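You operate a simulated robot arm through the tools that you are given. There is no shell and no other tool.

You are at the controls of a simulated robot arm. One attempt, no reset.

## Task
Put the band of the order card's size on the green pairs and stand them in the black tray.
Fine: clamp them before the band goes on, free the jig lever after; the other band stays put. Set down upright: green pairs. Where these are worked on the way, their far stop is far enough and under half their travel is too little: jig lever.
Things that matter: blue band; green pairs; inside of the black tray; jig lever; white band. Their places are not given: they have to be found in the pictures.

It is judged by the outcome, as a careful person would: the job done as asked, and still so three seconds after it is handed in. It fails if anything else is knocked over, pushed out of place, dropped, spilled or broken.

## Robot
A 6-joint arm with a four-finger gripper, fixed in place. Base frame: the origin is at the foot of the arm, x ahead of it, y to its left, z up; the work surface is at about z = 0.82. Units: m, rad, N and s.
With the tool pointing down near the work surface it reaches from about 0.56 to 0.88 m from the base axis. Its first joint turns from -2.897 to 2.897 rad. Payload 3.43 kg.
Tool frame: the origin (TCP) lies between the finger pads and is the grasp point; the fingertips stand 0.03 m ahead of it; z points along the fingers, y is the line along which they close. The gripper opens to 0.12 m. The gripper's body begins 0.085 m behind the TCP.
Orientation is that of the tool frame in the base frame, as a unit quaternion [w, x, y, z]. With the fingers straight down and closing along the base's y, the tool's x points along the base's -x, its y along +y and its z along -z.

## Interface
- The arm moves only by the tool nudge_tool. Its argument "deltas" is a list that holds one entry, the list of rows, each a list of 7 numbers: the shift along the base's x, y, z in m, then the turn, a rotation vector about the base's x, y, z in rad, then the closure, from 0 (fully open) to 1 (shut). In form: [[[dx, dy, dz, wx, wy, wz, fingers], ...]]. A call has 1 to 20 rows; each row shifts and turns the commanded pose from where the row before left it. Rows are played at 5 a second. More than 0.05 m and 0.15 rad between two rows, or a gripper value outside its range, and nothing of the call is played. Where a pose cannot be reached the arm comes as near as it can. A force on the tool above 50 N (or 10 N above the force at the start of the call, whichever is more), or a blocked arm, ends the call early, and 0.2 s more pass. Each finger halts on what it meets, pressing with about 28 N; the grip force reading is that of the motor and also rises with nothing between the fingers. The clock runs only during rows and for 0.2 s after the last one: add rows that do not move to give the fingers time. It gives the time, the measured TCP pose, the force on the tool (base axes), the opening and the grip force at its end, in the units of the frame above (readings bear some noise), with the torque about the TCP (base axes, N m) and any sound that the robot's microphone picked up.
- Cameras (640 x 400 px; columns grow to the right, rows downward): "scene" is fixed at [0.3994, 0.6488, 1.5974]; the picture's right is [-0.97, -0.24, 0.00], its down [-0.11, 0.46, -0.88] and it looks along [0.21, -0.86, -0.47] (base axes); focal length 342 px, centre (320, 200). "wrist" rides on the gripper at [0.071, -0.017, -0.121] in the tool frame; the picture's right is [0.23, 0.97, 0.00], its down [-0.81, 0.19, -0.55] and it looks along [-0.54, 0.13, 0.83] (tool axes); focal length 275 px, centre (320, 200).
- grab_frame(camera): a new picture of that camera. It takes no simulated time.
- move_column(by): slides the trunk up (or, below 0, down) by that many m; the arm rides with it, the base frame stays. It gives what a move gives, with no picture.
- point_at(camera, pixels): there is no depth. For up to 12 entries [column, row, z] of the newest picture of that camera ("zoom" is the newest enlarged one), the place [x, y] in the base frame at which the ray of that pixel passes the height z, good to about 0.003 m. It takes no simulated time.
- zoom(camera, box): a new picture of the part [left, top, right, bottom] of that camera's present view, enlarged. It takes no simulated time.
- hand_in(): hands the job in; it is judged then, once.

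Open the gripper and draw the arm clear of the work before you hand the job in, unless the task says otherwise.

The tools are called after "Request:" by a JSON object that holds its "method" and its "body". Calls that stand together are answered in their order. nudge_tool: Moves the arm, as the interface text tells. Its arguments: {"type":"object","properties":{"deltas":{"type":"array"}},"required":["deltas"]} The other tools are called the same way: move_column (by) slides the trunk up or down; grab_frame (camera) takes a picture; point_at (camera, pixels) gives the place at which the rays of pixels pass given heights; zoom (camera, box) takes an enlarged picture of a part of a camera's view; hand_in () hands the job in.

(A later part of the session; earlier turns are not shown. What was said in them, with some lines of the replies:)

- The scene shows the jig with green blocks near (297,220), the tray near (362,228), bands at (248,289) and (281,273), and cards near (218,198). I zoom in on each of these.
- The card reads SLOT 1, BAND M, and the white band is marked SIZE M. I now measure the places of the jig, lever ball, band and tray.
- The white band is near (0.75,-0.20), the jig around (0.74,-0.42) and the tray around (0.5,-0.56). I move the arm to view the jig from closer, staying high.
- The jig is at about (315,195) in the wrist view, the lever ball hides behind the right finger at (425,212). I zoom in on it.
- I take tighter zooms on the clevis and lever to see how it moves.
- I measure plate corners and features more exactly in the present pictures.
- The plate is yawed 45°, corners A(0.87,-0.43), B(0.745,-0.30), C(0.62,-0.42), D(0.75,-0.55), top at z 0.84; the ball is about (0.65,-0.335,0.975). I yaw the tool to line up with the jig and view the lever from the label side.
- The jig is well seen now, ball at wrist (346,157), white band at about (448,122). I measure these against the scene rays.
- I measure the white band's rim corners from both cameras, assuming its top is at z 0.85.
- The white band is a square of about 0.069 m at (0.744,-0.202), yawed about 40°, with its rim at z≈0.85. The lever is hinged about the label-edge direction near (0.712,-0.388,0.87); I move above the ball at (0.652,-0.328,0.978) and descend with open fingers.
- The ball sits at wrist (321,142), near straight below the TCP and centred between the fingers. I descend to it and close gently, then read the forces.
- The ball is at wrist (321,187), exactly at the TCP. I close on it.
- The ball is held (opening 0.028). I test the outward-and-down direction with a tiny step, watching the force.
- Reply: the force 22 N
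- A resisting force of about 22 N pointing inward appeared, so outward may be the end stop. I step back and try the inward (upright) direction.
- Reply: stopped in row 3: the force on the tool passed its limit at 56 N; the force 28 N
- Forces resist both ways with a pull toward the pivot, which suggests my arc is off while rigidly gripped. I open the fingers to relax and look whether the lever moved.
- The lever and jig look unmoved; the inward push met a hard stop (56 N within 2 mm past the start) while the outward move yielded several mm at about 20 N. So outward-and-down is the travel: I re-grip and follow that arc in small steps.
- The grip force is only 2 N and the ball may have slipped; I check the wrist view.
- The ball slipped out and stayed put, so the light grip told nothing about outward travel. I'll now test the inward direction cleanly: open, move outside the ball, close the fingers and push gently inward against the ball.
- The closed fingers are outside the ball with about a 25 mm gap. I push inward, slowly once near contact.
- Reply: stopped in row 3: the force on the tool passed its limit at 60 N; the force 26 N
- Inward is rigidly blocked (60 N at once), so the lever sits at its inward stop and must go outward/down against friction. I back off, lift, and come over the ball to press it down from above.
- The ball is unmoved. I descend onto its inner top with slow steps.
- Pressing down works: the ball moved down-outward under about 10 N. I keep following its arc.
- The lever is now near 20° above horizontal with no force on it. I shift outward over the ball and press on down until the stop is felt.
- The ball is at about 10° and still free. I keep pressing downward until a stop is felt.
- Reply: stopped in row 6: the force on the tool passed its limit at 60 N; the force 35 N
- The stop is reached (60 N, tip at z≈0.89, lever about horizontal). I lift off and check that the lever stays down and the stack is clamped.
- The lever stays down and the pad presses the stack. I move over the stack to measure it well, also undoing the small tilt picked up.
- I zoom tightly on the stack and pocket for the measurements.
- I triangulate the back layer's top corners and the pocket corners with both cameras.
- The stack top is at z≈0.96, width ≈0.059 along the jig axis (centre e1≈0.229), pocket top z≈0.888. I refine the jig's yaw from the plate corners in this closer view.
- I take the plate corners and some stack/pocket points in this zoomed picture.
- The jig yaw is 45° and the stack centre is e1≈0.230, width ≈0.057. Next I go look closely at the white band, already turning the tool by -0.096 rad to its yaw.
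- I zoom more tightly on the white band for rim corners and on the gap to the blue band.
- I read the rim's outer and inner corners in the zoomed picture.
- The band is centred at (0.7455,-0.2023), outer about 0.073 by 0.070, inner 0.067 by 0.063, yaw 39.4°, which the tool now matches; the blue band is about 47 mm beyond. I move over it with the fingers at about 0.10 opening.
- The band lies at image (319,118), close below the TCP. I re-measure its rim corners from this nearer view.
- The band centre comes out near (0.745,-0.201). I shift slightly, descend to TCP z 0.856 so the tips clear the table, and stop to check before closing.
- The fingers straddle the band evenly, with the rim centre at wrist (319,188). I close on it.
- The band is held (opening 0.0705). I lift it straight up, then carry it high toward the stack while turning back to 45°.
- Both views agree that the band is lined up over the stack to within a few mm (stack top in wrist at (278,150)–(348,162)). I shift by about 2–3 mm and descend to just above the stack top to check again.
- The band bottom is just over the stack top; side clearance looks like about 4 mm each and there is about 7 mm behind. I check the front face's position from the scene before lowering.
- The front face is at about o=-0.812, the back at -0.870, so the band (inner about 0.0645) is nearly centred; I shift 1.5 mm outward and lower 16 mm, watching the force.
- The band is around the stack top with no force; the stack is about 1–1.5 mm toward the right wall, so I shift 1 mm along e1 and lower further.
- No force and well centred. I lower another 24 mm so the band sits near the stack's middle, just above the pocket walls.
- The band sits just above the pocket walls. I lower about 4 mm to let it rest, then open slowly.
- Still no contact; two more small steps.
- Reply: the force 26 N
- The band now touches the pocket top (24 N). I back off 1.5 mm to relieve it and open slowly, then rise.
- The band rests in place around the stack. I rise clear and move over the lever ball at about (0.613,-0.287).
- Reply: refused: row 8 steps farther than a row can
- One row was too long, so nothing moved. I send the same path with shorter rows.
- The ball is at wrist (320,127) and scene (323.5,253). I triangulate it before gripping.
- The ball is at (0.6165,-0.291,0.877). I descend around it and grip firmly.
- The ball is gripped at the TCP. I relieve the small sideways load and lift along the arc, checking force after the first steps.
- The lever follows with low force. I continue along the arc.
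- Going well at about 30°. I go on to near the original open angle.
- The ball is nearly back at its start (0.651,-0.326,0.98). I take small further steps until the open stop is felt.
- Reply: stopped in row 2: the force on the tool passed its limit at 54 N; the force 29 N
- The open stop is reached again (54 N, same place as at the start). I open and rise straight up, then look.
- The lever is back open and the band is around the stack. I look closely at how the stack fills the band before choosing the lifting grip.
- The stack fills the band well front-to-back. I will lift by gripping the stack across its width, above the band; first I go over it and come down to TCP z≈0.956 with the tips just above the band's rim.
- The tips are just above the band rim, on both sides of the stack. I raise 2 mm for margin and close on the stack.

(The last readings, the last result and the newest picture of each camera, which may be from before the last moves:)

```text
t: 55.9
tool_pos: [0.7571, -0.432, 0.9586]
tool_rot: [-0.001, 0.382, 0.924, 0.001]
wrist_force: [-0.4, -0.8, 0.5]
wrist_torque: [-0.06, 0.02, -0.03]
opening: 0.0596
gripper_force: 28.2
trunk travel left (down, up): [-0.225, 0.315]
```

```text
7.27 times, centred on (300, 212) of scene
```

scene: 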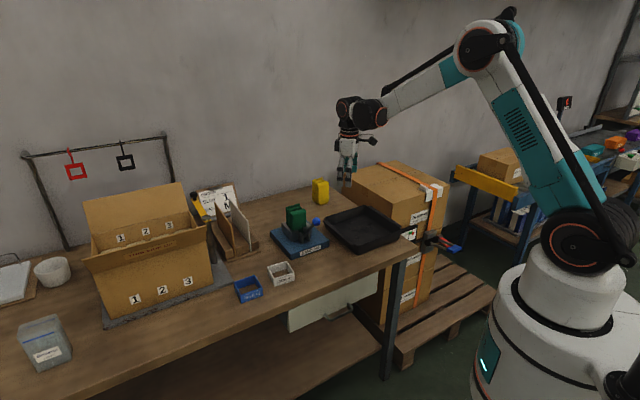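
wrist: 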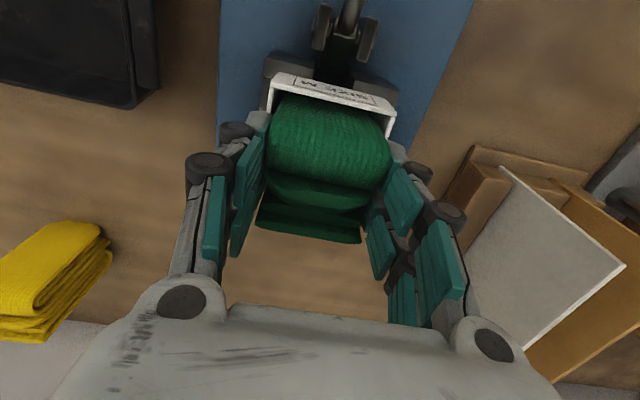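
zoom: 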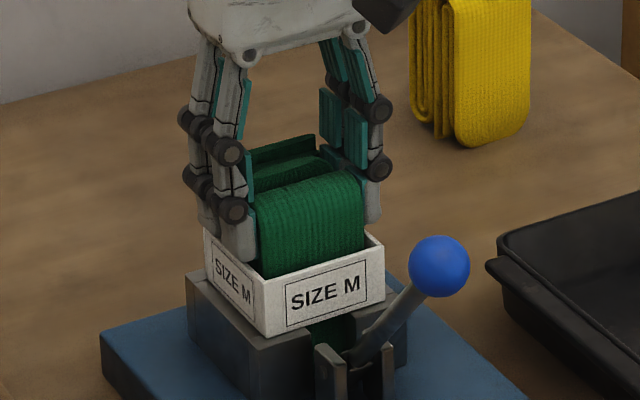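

The stack is gripped (opening 0.0596, 28 N). I lift 12 mm slowly and see whether band and stack come together.

Request:
{"method": "nudge_tool", "body": {"deltas": [[[0, 0, 0.003, 0, 0, 0, 0.65], [0, 0, 0.004, 0, 0, 0, 0.65], [0, 0, 0.005, 0, 0, 0, 0.65], [0, 0, 0, 0, 0, 0, 0.65]]]}}

Request:
{"method": "zoom", "body": {"camera": "wrist", "box": [230, 50, 430, 260]}}

Request:
{"method": "zoom", "body": {"camera": "scene", "box": [275, 185, 325, 240]}}

```text
t: 56.9
tool_pos: [0.7581, -0.4314, 0.9696]
tool_rot: [-0.002, 0.382, 0.924, 0.001]
wrist_force: [0.0, 0.1, -2.3]
wrist_torque: [0.02, 0.0, 0.03]
opening: 0.0599
gripper_force: 27.8
trunk travel left (down, up): [-0.225, 0.315]
```

```text
1.90 times, centred on (330, 155) of wrist
```

zoom: 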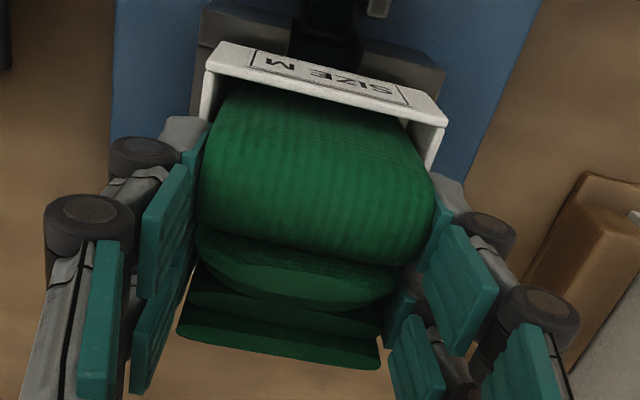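

```text
7.27 times, centred on (300, 212) of scene
```

zoom: 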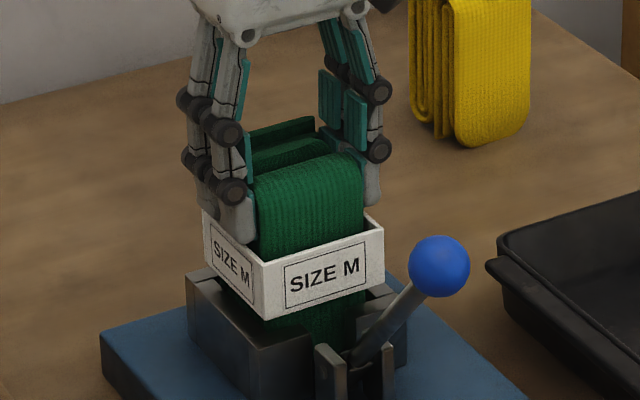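

Band and stack rise together (2.3 N load). I lift on to clear the pocket, in two stages, and check the tray in the views.

Request:
{"method": "nudge_tool", "body": {"deltas": [[[0, 0, 0.01, 0, 0, 0, 0.65], [0, 0, 0.015, 0, 0, 0, 0.65], [0, 0, 0.02, 0, 0, 0, 0.65], [0, 0, 0.025, 0, 0, 0, 0.65], [0, 0, 0.03, 0, 0, 0, 0.65], [0, 0, 0.03, 0, 0, 0, 0.65], [0, 0, 0.03, 0, 0, 0, 0.65], [0, 0, 0.02, 0, 0, 0, 0.65], [0, 0, 0, 0, 0, 0, 0.65]]]}}

Request:
{"method": "grab_frame", "body": {"camera": "wrist"}}

Request:
{"method": "grab_frame", "body": {"camera": "scene"}}

Request:
{"method": "zoom", "body": {"camera": "scene", "box": [250, 140, 430, 260]}}

```text
t: 58.9
tool_pos: [0.758, -0.4306, 1.1507]
tool_rot: [-0.002, 0.382, 0.924, 0.001]
wrist_force: [-0.1, -0.9, -2.0]
wrist_torque: [-0.01, -0.01, 0.0]
opening: 0.0597
gripper_force: 28.5
trunk travel left (down, up): [-0.225, 0.315]
```

```text
taken
```

wrist: 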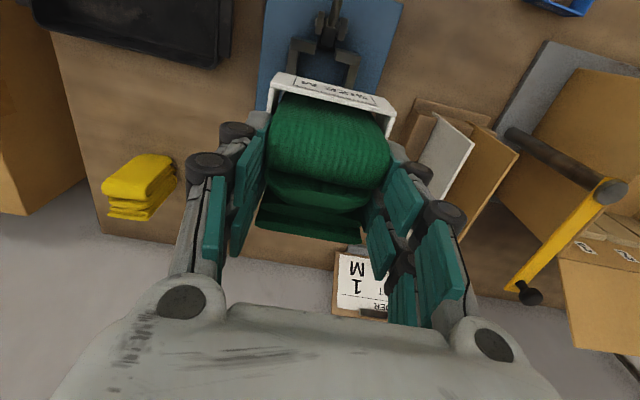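

```text
taken
```

scene: 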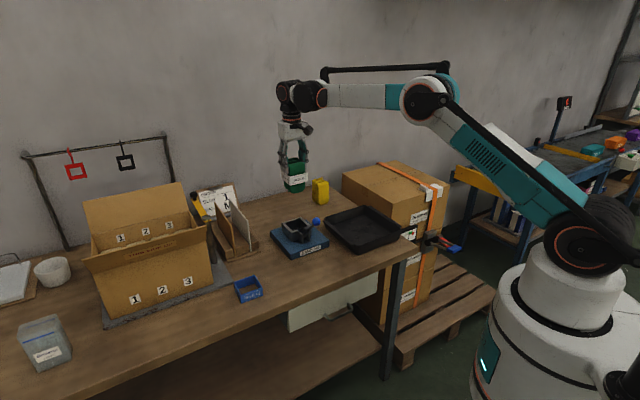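

```text
3.33 times, centred on (340, 200) of scene
```

zoom: 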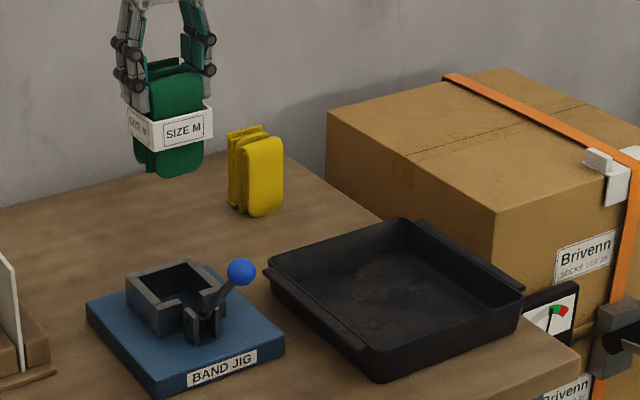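

Stack and band are held together, the jig is empty. I measure the tray rim and floor corners from the scene.

Request:
{"method": "zoom", "body": {"camera": "scene", "box": [315, 190, 415, 265]}}

Request:
{"method": "point_at", "body": {"camera": "scene", "pixels": [[324.4, 219.5, 0.855], [355, 245.6, 0.855], [401.5, 226.4, 0.855], [364.7, 205.4, 0.855], [362, 232, 0.83]]}}

```text
5.33 times, centred on (365, 228) of scene
```

zoom: 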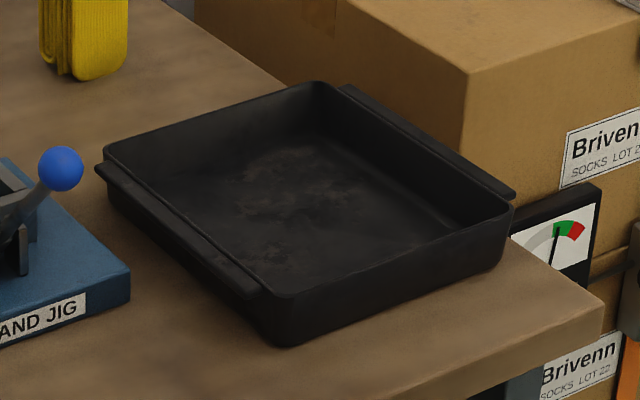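

```text
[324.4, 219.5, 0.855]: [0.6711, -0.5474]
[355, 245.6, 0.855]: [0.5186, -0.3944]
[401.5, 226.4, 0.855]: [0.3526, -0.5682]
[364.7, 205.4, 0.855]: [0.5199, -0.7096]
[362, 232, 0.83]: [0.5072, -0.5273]
```

The tray interior centres on about (0.513,-0.555). I carry the stack there at height, keeping its orientation.

Request:
{"method": "nudge_tool", "body": {"deltas": [[[-0.015, -0.008, 0, 0, 0, 0, 0.65], [-0.03, -0.0154, 0, 0, 0, 0, 0.65], [-0.033, -0.017, 0, 0, 0, 0, 0.65], [-0.033, -0.017, 0, 0, 0, 0, 0.65], [-0.033, -0.017, 0, 0, 0, 0, 0.65], [-0.033, -0.017, 0, 0, 0, 0, 0.65], [-0.033, -0.017, 0, 0, 0, 0, 0.65], [-0.02, -0.01, 0, 0, 0, 0, 0.65], [-0.013, -0.006, 0, 0, 0, 0, 0.65], [0, 0, 0, 0, 0, 0, 0.65], [0, 0, 0, 0, 0, 0, 0.65]]]}}

Request:
{"method": "grab_frame", "body": {"camera": "wrist"}}

Request:
{"method": "zoom", "body": {"camera": "scene", "box": [280, 140, 440, 260]}}

```text
t: 61.3
tool_pos: [0.5147, -0.5577, 1.1466]
tool_rot: [-0.002, 0.382, 0.924, 0.001]
wrist_force: [-0.1, -0.4, -1.7]
wrist_torque: [-0.01, 0.01, 0.02]
opening: 0.0598
gripper_force: 27.8
trunk travel left (down, up): [-0.225, 0.315]
```

```text
taken
```

wrist: 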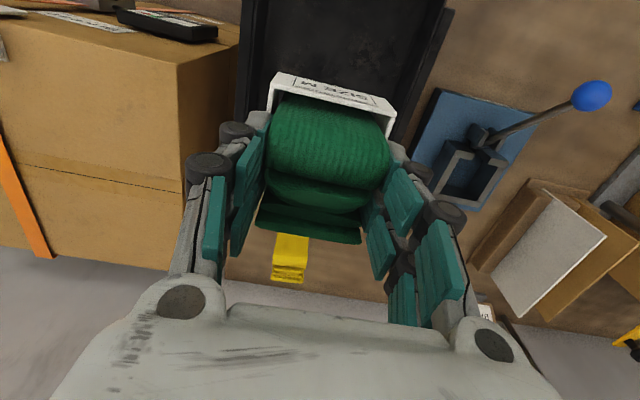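

```text
3.33 times, centred on (360, 200) of scene
```

zoom: 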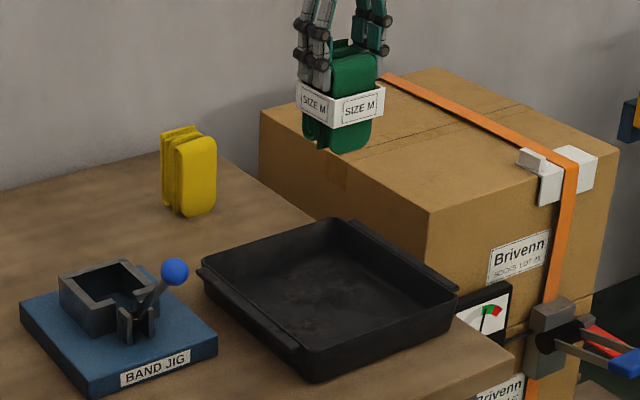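

The stack hangs over the tray centre. I descend to TCP 0.97 and then check the gap.

Request:
{"method": "nudge_tool", "body": {"deltas": [[[0, 0, -0.02, 0, 0, 0, 0.65], [0, 0, -0.03, 0, 0, 0, 0.65], [0, 0, -0.03, 0, 0, 0, 0.65], [0, 0, -0.03, 0, 0, 0, 0.65], [0, 0, -0.03, 0, 0, 0, 0.65], [0, 0, -0.02, 0, 0, 0, 0.65], [0, 0, -0.012, 0, 0, 0, 0.65], [0, 0, 0, 0, 0, 0, 0.65]]]}}

Request:
{"method": "zoom", "body": {"camera": "scene", "box": [315, 180, 415, 260]}}

Request:
{"method": "grab_frame", "body": {"camera": "wrist"}}

```text
t: 63.1
tool_pos: [0.5153, -0.5561, 0.9774]
tool_rot: [-0.003, 0.382, 0.924, 0.0]
wrist_force: [-0.4, -0.4, -1.6]
wrist_torque: [-0.04, 0.01, 0.0]
opening: 0.0598
gripper_force: 27.6
trunk travel left (down, up): [-0.225, 0.315]
```

```text
5.00 times, centred on (365, 220) of scene
```

zoom: 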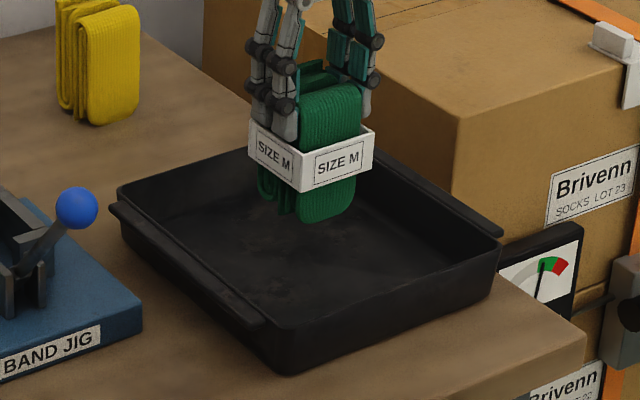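

```text
taken
```

wrist: 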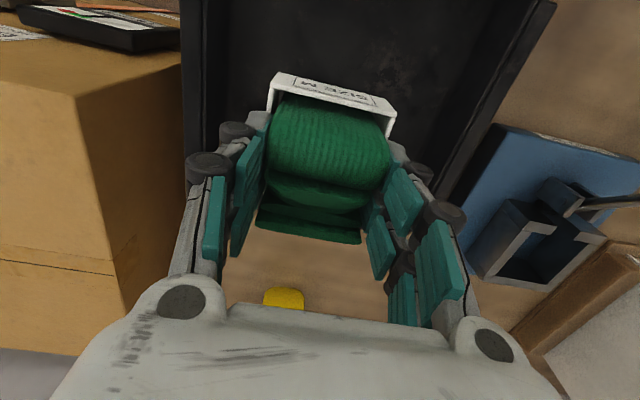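

Upright over the tray, still some gap to the floor. I lower in small steps and watch for contact.

Request:
{"method": "nudge_tool", "body": {"deltas": [[[0, 0, -0.006, 0, 0, 0, 0.65], [0, 0, -0.006, 0, 0, 0, 0.65], [0, 0, -0.005, 0, 0, 0, 0.65], [0, 0, -0.004, 0, 0, 0, 0.65], [0, 0, -0.004, 0, 0, 0, 0.65], [0, 0, 0, 0, 0, 0, 0.65]]]}}

Request:
{"method": "zoom", "body": {"camera": "scene", "box": [330, 190, 400, 250]}}

```text
t: 64.5
tool_pos: [0.5159, -0.5568, 0.9515]
tool_rot: [-0.002, 0.382, 0.924, 0.001]
wrist_force: [0.1, -0.7, -1.6]
wrist_torque: [0.03, 0.01, 0.03]
opening: 0.0594
gripper_force: 28.0
trunk travel left (down, up): [-0.225, 0.315]
```

```text
6.67 times, centred on (365, 220) of scene
```

zoom: 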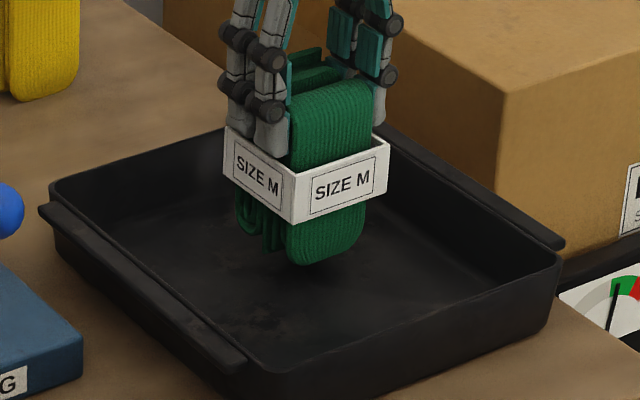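

No contact yet (load still -1.6 N). I go on with 3 mm steps.

Request:
{"method": "nudge_tool", "body": {"deltas": [[[0, 0, -0.003, 0, 0, 0, 0.65], [0, 0, -0.003, 0, 0, 0, 0.65], [0, 0, -0.003, 0, 0, 0, 0.65], [0, 0, 0, 0, 0, 0, 0.65]]]}}

```text
t: 65.5
tool_pos: [0.5148, -0.5563, 0.9429]
tool_rot: [-0.001, 0.383, 0.924, 0.001]
wrist_force: [0.6, 1.0, -0.3]
wrist_torque: [-0.03, -0.02, 0.02]
opening: 0.0598
gripper_force: 28.3
trunk travel left (down, up): [-0.225, 0.315]
```

The load went from -1.6 to about -0.3 N, perhaps contact is starting. I take 2 mm more.

Request:
{"method": "nudge_tool", "body": {"deltas": [[[0, 0, -0.002, 0, 0, 0, 0.65], [0, 0, 0, 0, 0, 0, 0.65]]]}}

Request:
{"method": "zoom", "body": {"camera": "scene", "box": [330, 190, 400, 250]}}

```text
t: 66.1
tool_pos: [0.514, -0.556, 0.942]
tool_rot: [-0.002, 0.382, 0.924, 0.001]
wrist_force: [-0.4, 0.6, -0.8]
wrist_torque: [0.0, -0.02, 0.03]
opening: 0.0595
gripper_force: 27.8
trunk travel left (down, up): [-0.225, 0.315]
```

```text
6.67 times, centred on (365, 220) of scene
```

zoom: 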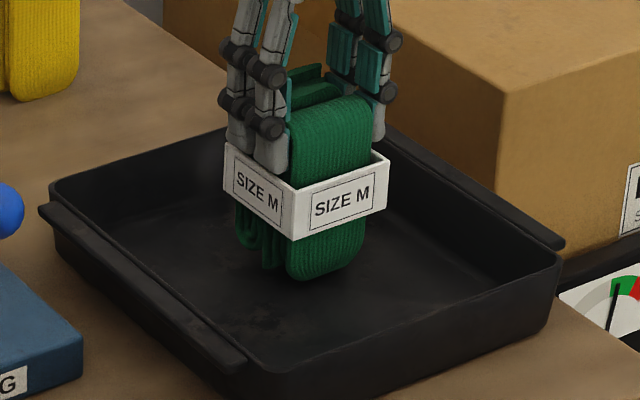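

Force is still small; the bottom looks very near the floor. I continue in 2 mm steps.

Request:
{"method": "nudge_tool", "body": {"deltas": [[[0, 0, -0.002, 0, 0, 0, 0.65], [0, 0, -0.002, 0, 0, 0, 0.65], [0, 0, 0, 0, 0, 0, 0.65]]]}}

```text
t: 66.9
tool_pos: [0.5153, -0.5557, 0.9367]
tool_rot: [-0.002, 0.382, 0.924, 0.0]
wrist_force: [0.7, 0.1, -1.1]
wrist_torque: [0.02, 0.0, -0.01]
opening: 0.0598
gripper_force: 28.0
trunk travel left (down, up): [-0.225, 0.315]
```

Request:
{"method": "nudge_tool", "body": {"deltas": [[[0, 0, -0.002, 0, 0, 0, 0.65], [0, 0, -0.002, 0, 0, 0, 0.65], [0, 0, 0, 0, 0, 0, 0.65]]]}}

Request:
{"method": "zoom", "body": {"camera": "scene", "box": [340, 200, 390, 250]}}

```text
t: 67.7
tool_pos: [0.5155, -0.5567, 0.9329]
tool_rot: [-0.002, 0.382, 0.924, 0.001]
wrist_force: [0.9, -0.4, 1.1]
wrist_torque: [-0.02, -0.04, 0.01]
opening: 0.0599
gripper_force: 28.1
trunk travel left (down, up): [-0.225, 0.315]
```

```text
8.00 times, centred on (365, 225) of scene
```

zoom: 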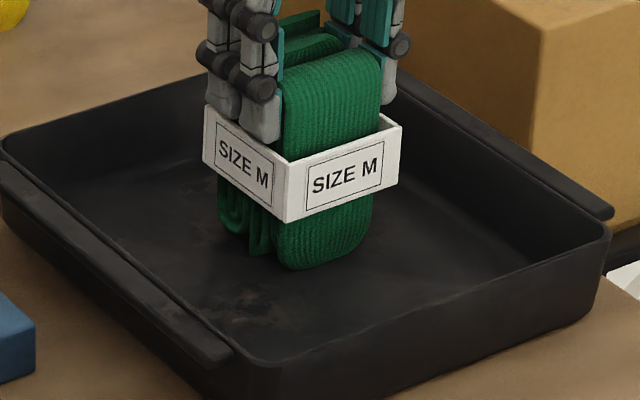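

The force turned to +1.1 N, so contact seems to begin; I press 1–2 mm more to confirm.

Request:
{"method": "nudge_tool", "body": {"deltas": [[[0, 0, -0.0015, 0, 0, 0, 0.65], [0, 0, 0, 0, 0, 0, 0.65]]]}}

```text
t: 68.3
tool_pos: [0.5135, -0.5572, 0.9325]
tool_rot: [-0.001, 0.383, 0.924, 0.0]
wrist_force: [5.1, -7.2, 20.7]
wrist_torque: [-0.12, -0.6, -0.17]
opening: 0.0596
gripper_force: 28.0
trunk travel left (down, up): [-0.225, 0.315]
```

Firm contact (21 N). I back off 1 mm to unload and open the fingers slowly.

Request:
{"method": "nudge_tool", "body": {"deltas": [[[0, 0, 0.001, 0, 0, 0, 0.65], [0, 0, 0, 0, 0, 0, 0.55], [0, 0, 0, 0, 0, 0, 0.48], [0, 0, 0, 0, 0, 0, 0.42], [0, 0, 0, 0, 0, 0, 0.3], [0, 0, 0, 0, 0, 0, 0.15], [0, 0, 0, 0, 0, 0, 0.05], [0, 0, 0, 0, 0, 0, 0.0]]]}}

Request:
{"method": "zoom", "body": {"camera": "scene", "box": [335, 190, 395, 250]}}

Request:
{"method": "grab_frame", "body": {"camera": "wrist"}}

```text
t: 70.1
tool_pos: [0.5149, -0.5563, 0.9316]
tool_rot: [-0.002, 0.382, 0.924, 0.001]
wrist_force: [-0.6, 0.7, 1.1]
wrist_torque: [0.0, -0.03, 0.0]
opening: 0.1199
gripper_force: 0.1
trunk travel left (down, up): [-0.225, 0.315]
```

```text
6.67 times, centred on (365, 220) of scene
```

zoom: 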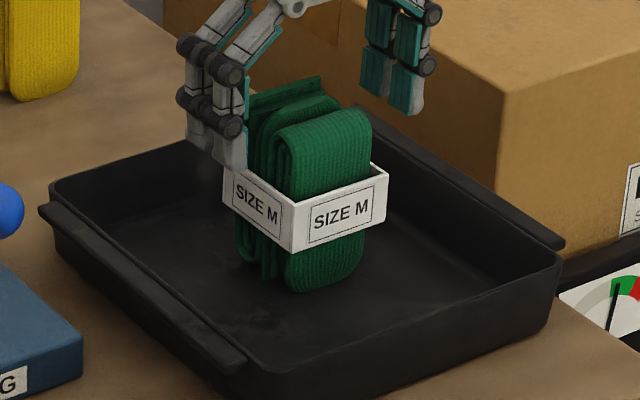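

```text
taken
```

wrist: 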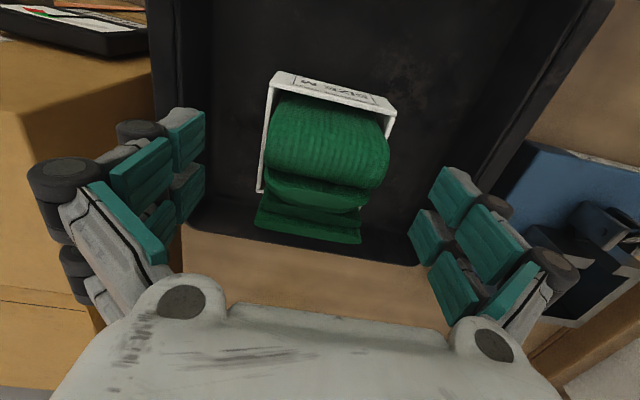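

The stack stands upright in the tray with the band on. I rise straight up and draw the arm clear.

Request:
{"method": "nudge_tool", "body": {"deltas": [[[0, 0, 0.01, 0, 0, 0, 0], [0, 0, 0.02, 0, 0, 0, 0], [0, 0, 0.03, 0, 0, 0, 0], [0, 0, 0.04, 0, 0, 0, 0], [0, 0, 0.045, 0, 0, 0, 0], [0, 0, 0.045, 0, 0, 0, 0], [0, 0, 0.045, 0, 0, 0, 0], [0, 0, 0.03, 0, 0, 0, 0], [0, 0, 0, 0, 0, 0, 0]]]}}

Request:
{"method": "grab_frame", "body": {"camera": "scene"}}

Request:
{"method": "zoom", "body": {"camera": "scene", "box": [230, 180, 410, 310]}}

Request:
{"method": "grab_frame", "body": {"camera": "wrist"}}

```text
t: 72.1
tool_pos: [0.5145, -0.5571, 1.1955]
tool_rot: [-0.001, 0.381, 0.924, 0.0]
wrist_force: [-0.5, 1.0, 0.5]
wrist_torque: [0.0, 0.0, 0.01]
opening: 0.1197
gripper_force: 0.1
trunk travel left (down, up): [-0.225, 0.315]
```

```text
taken
```

scene: 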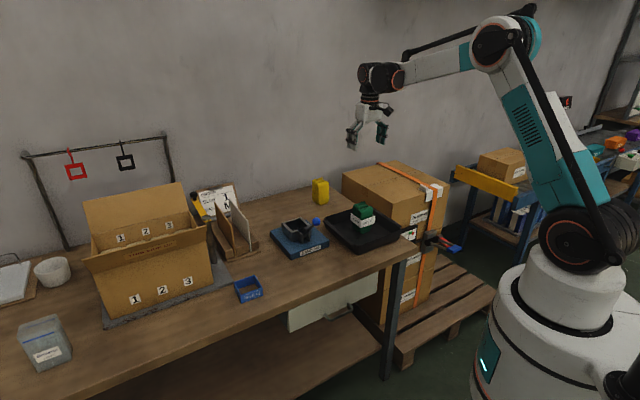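

```text
3.08 times, centred on (320, 245) of scene
```

zoom: 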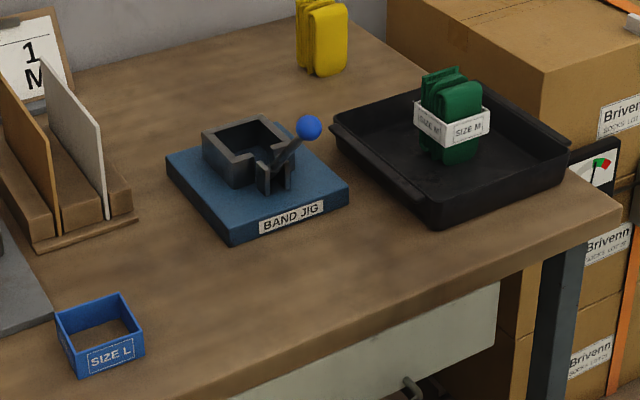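

```text
taken
```

wrist: 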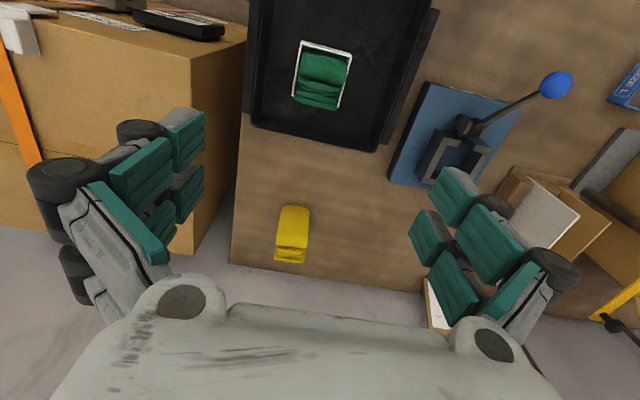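

The stack stands upright and banded in the tray, at scene zoom (452,115). The lever is open, the blue band and yellow pairs are untouched, and the arm is clear with the gripper open. I hand in.

Request:
{"method": "hand_in", "body": {}}

```text
The job is handed in.
```

The green pairs now stand upright in the black tray with the white size M band around them, as the order card asks, and the job is handed in. I don't have the verdict.

- **Clamping:** I pushed the jig lever down to its far stop before putting the band on. Afterwards I lifted it back to its open stop.
- **Other items:** The blue size L band stayed where it was. In the last pictures the jig and the yellow pairs also look unmoved.
- **Contact forces:** While I worked out which way the lever travels, I pushed the wrong way against its open stop. The force limit stopped the arm at about 56 N and then about 60 N. The limit also tripped at about 60 N when the lever reached its clamped stop and at 54 N when it came back to its open stop.
- **Order card:** It also reads "SLOT 1", which I did not act on because the task named the tray.

The gripper was open and the arm raised clear when I handed in.
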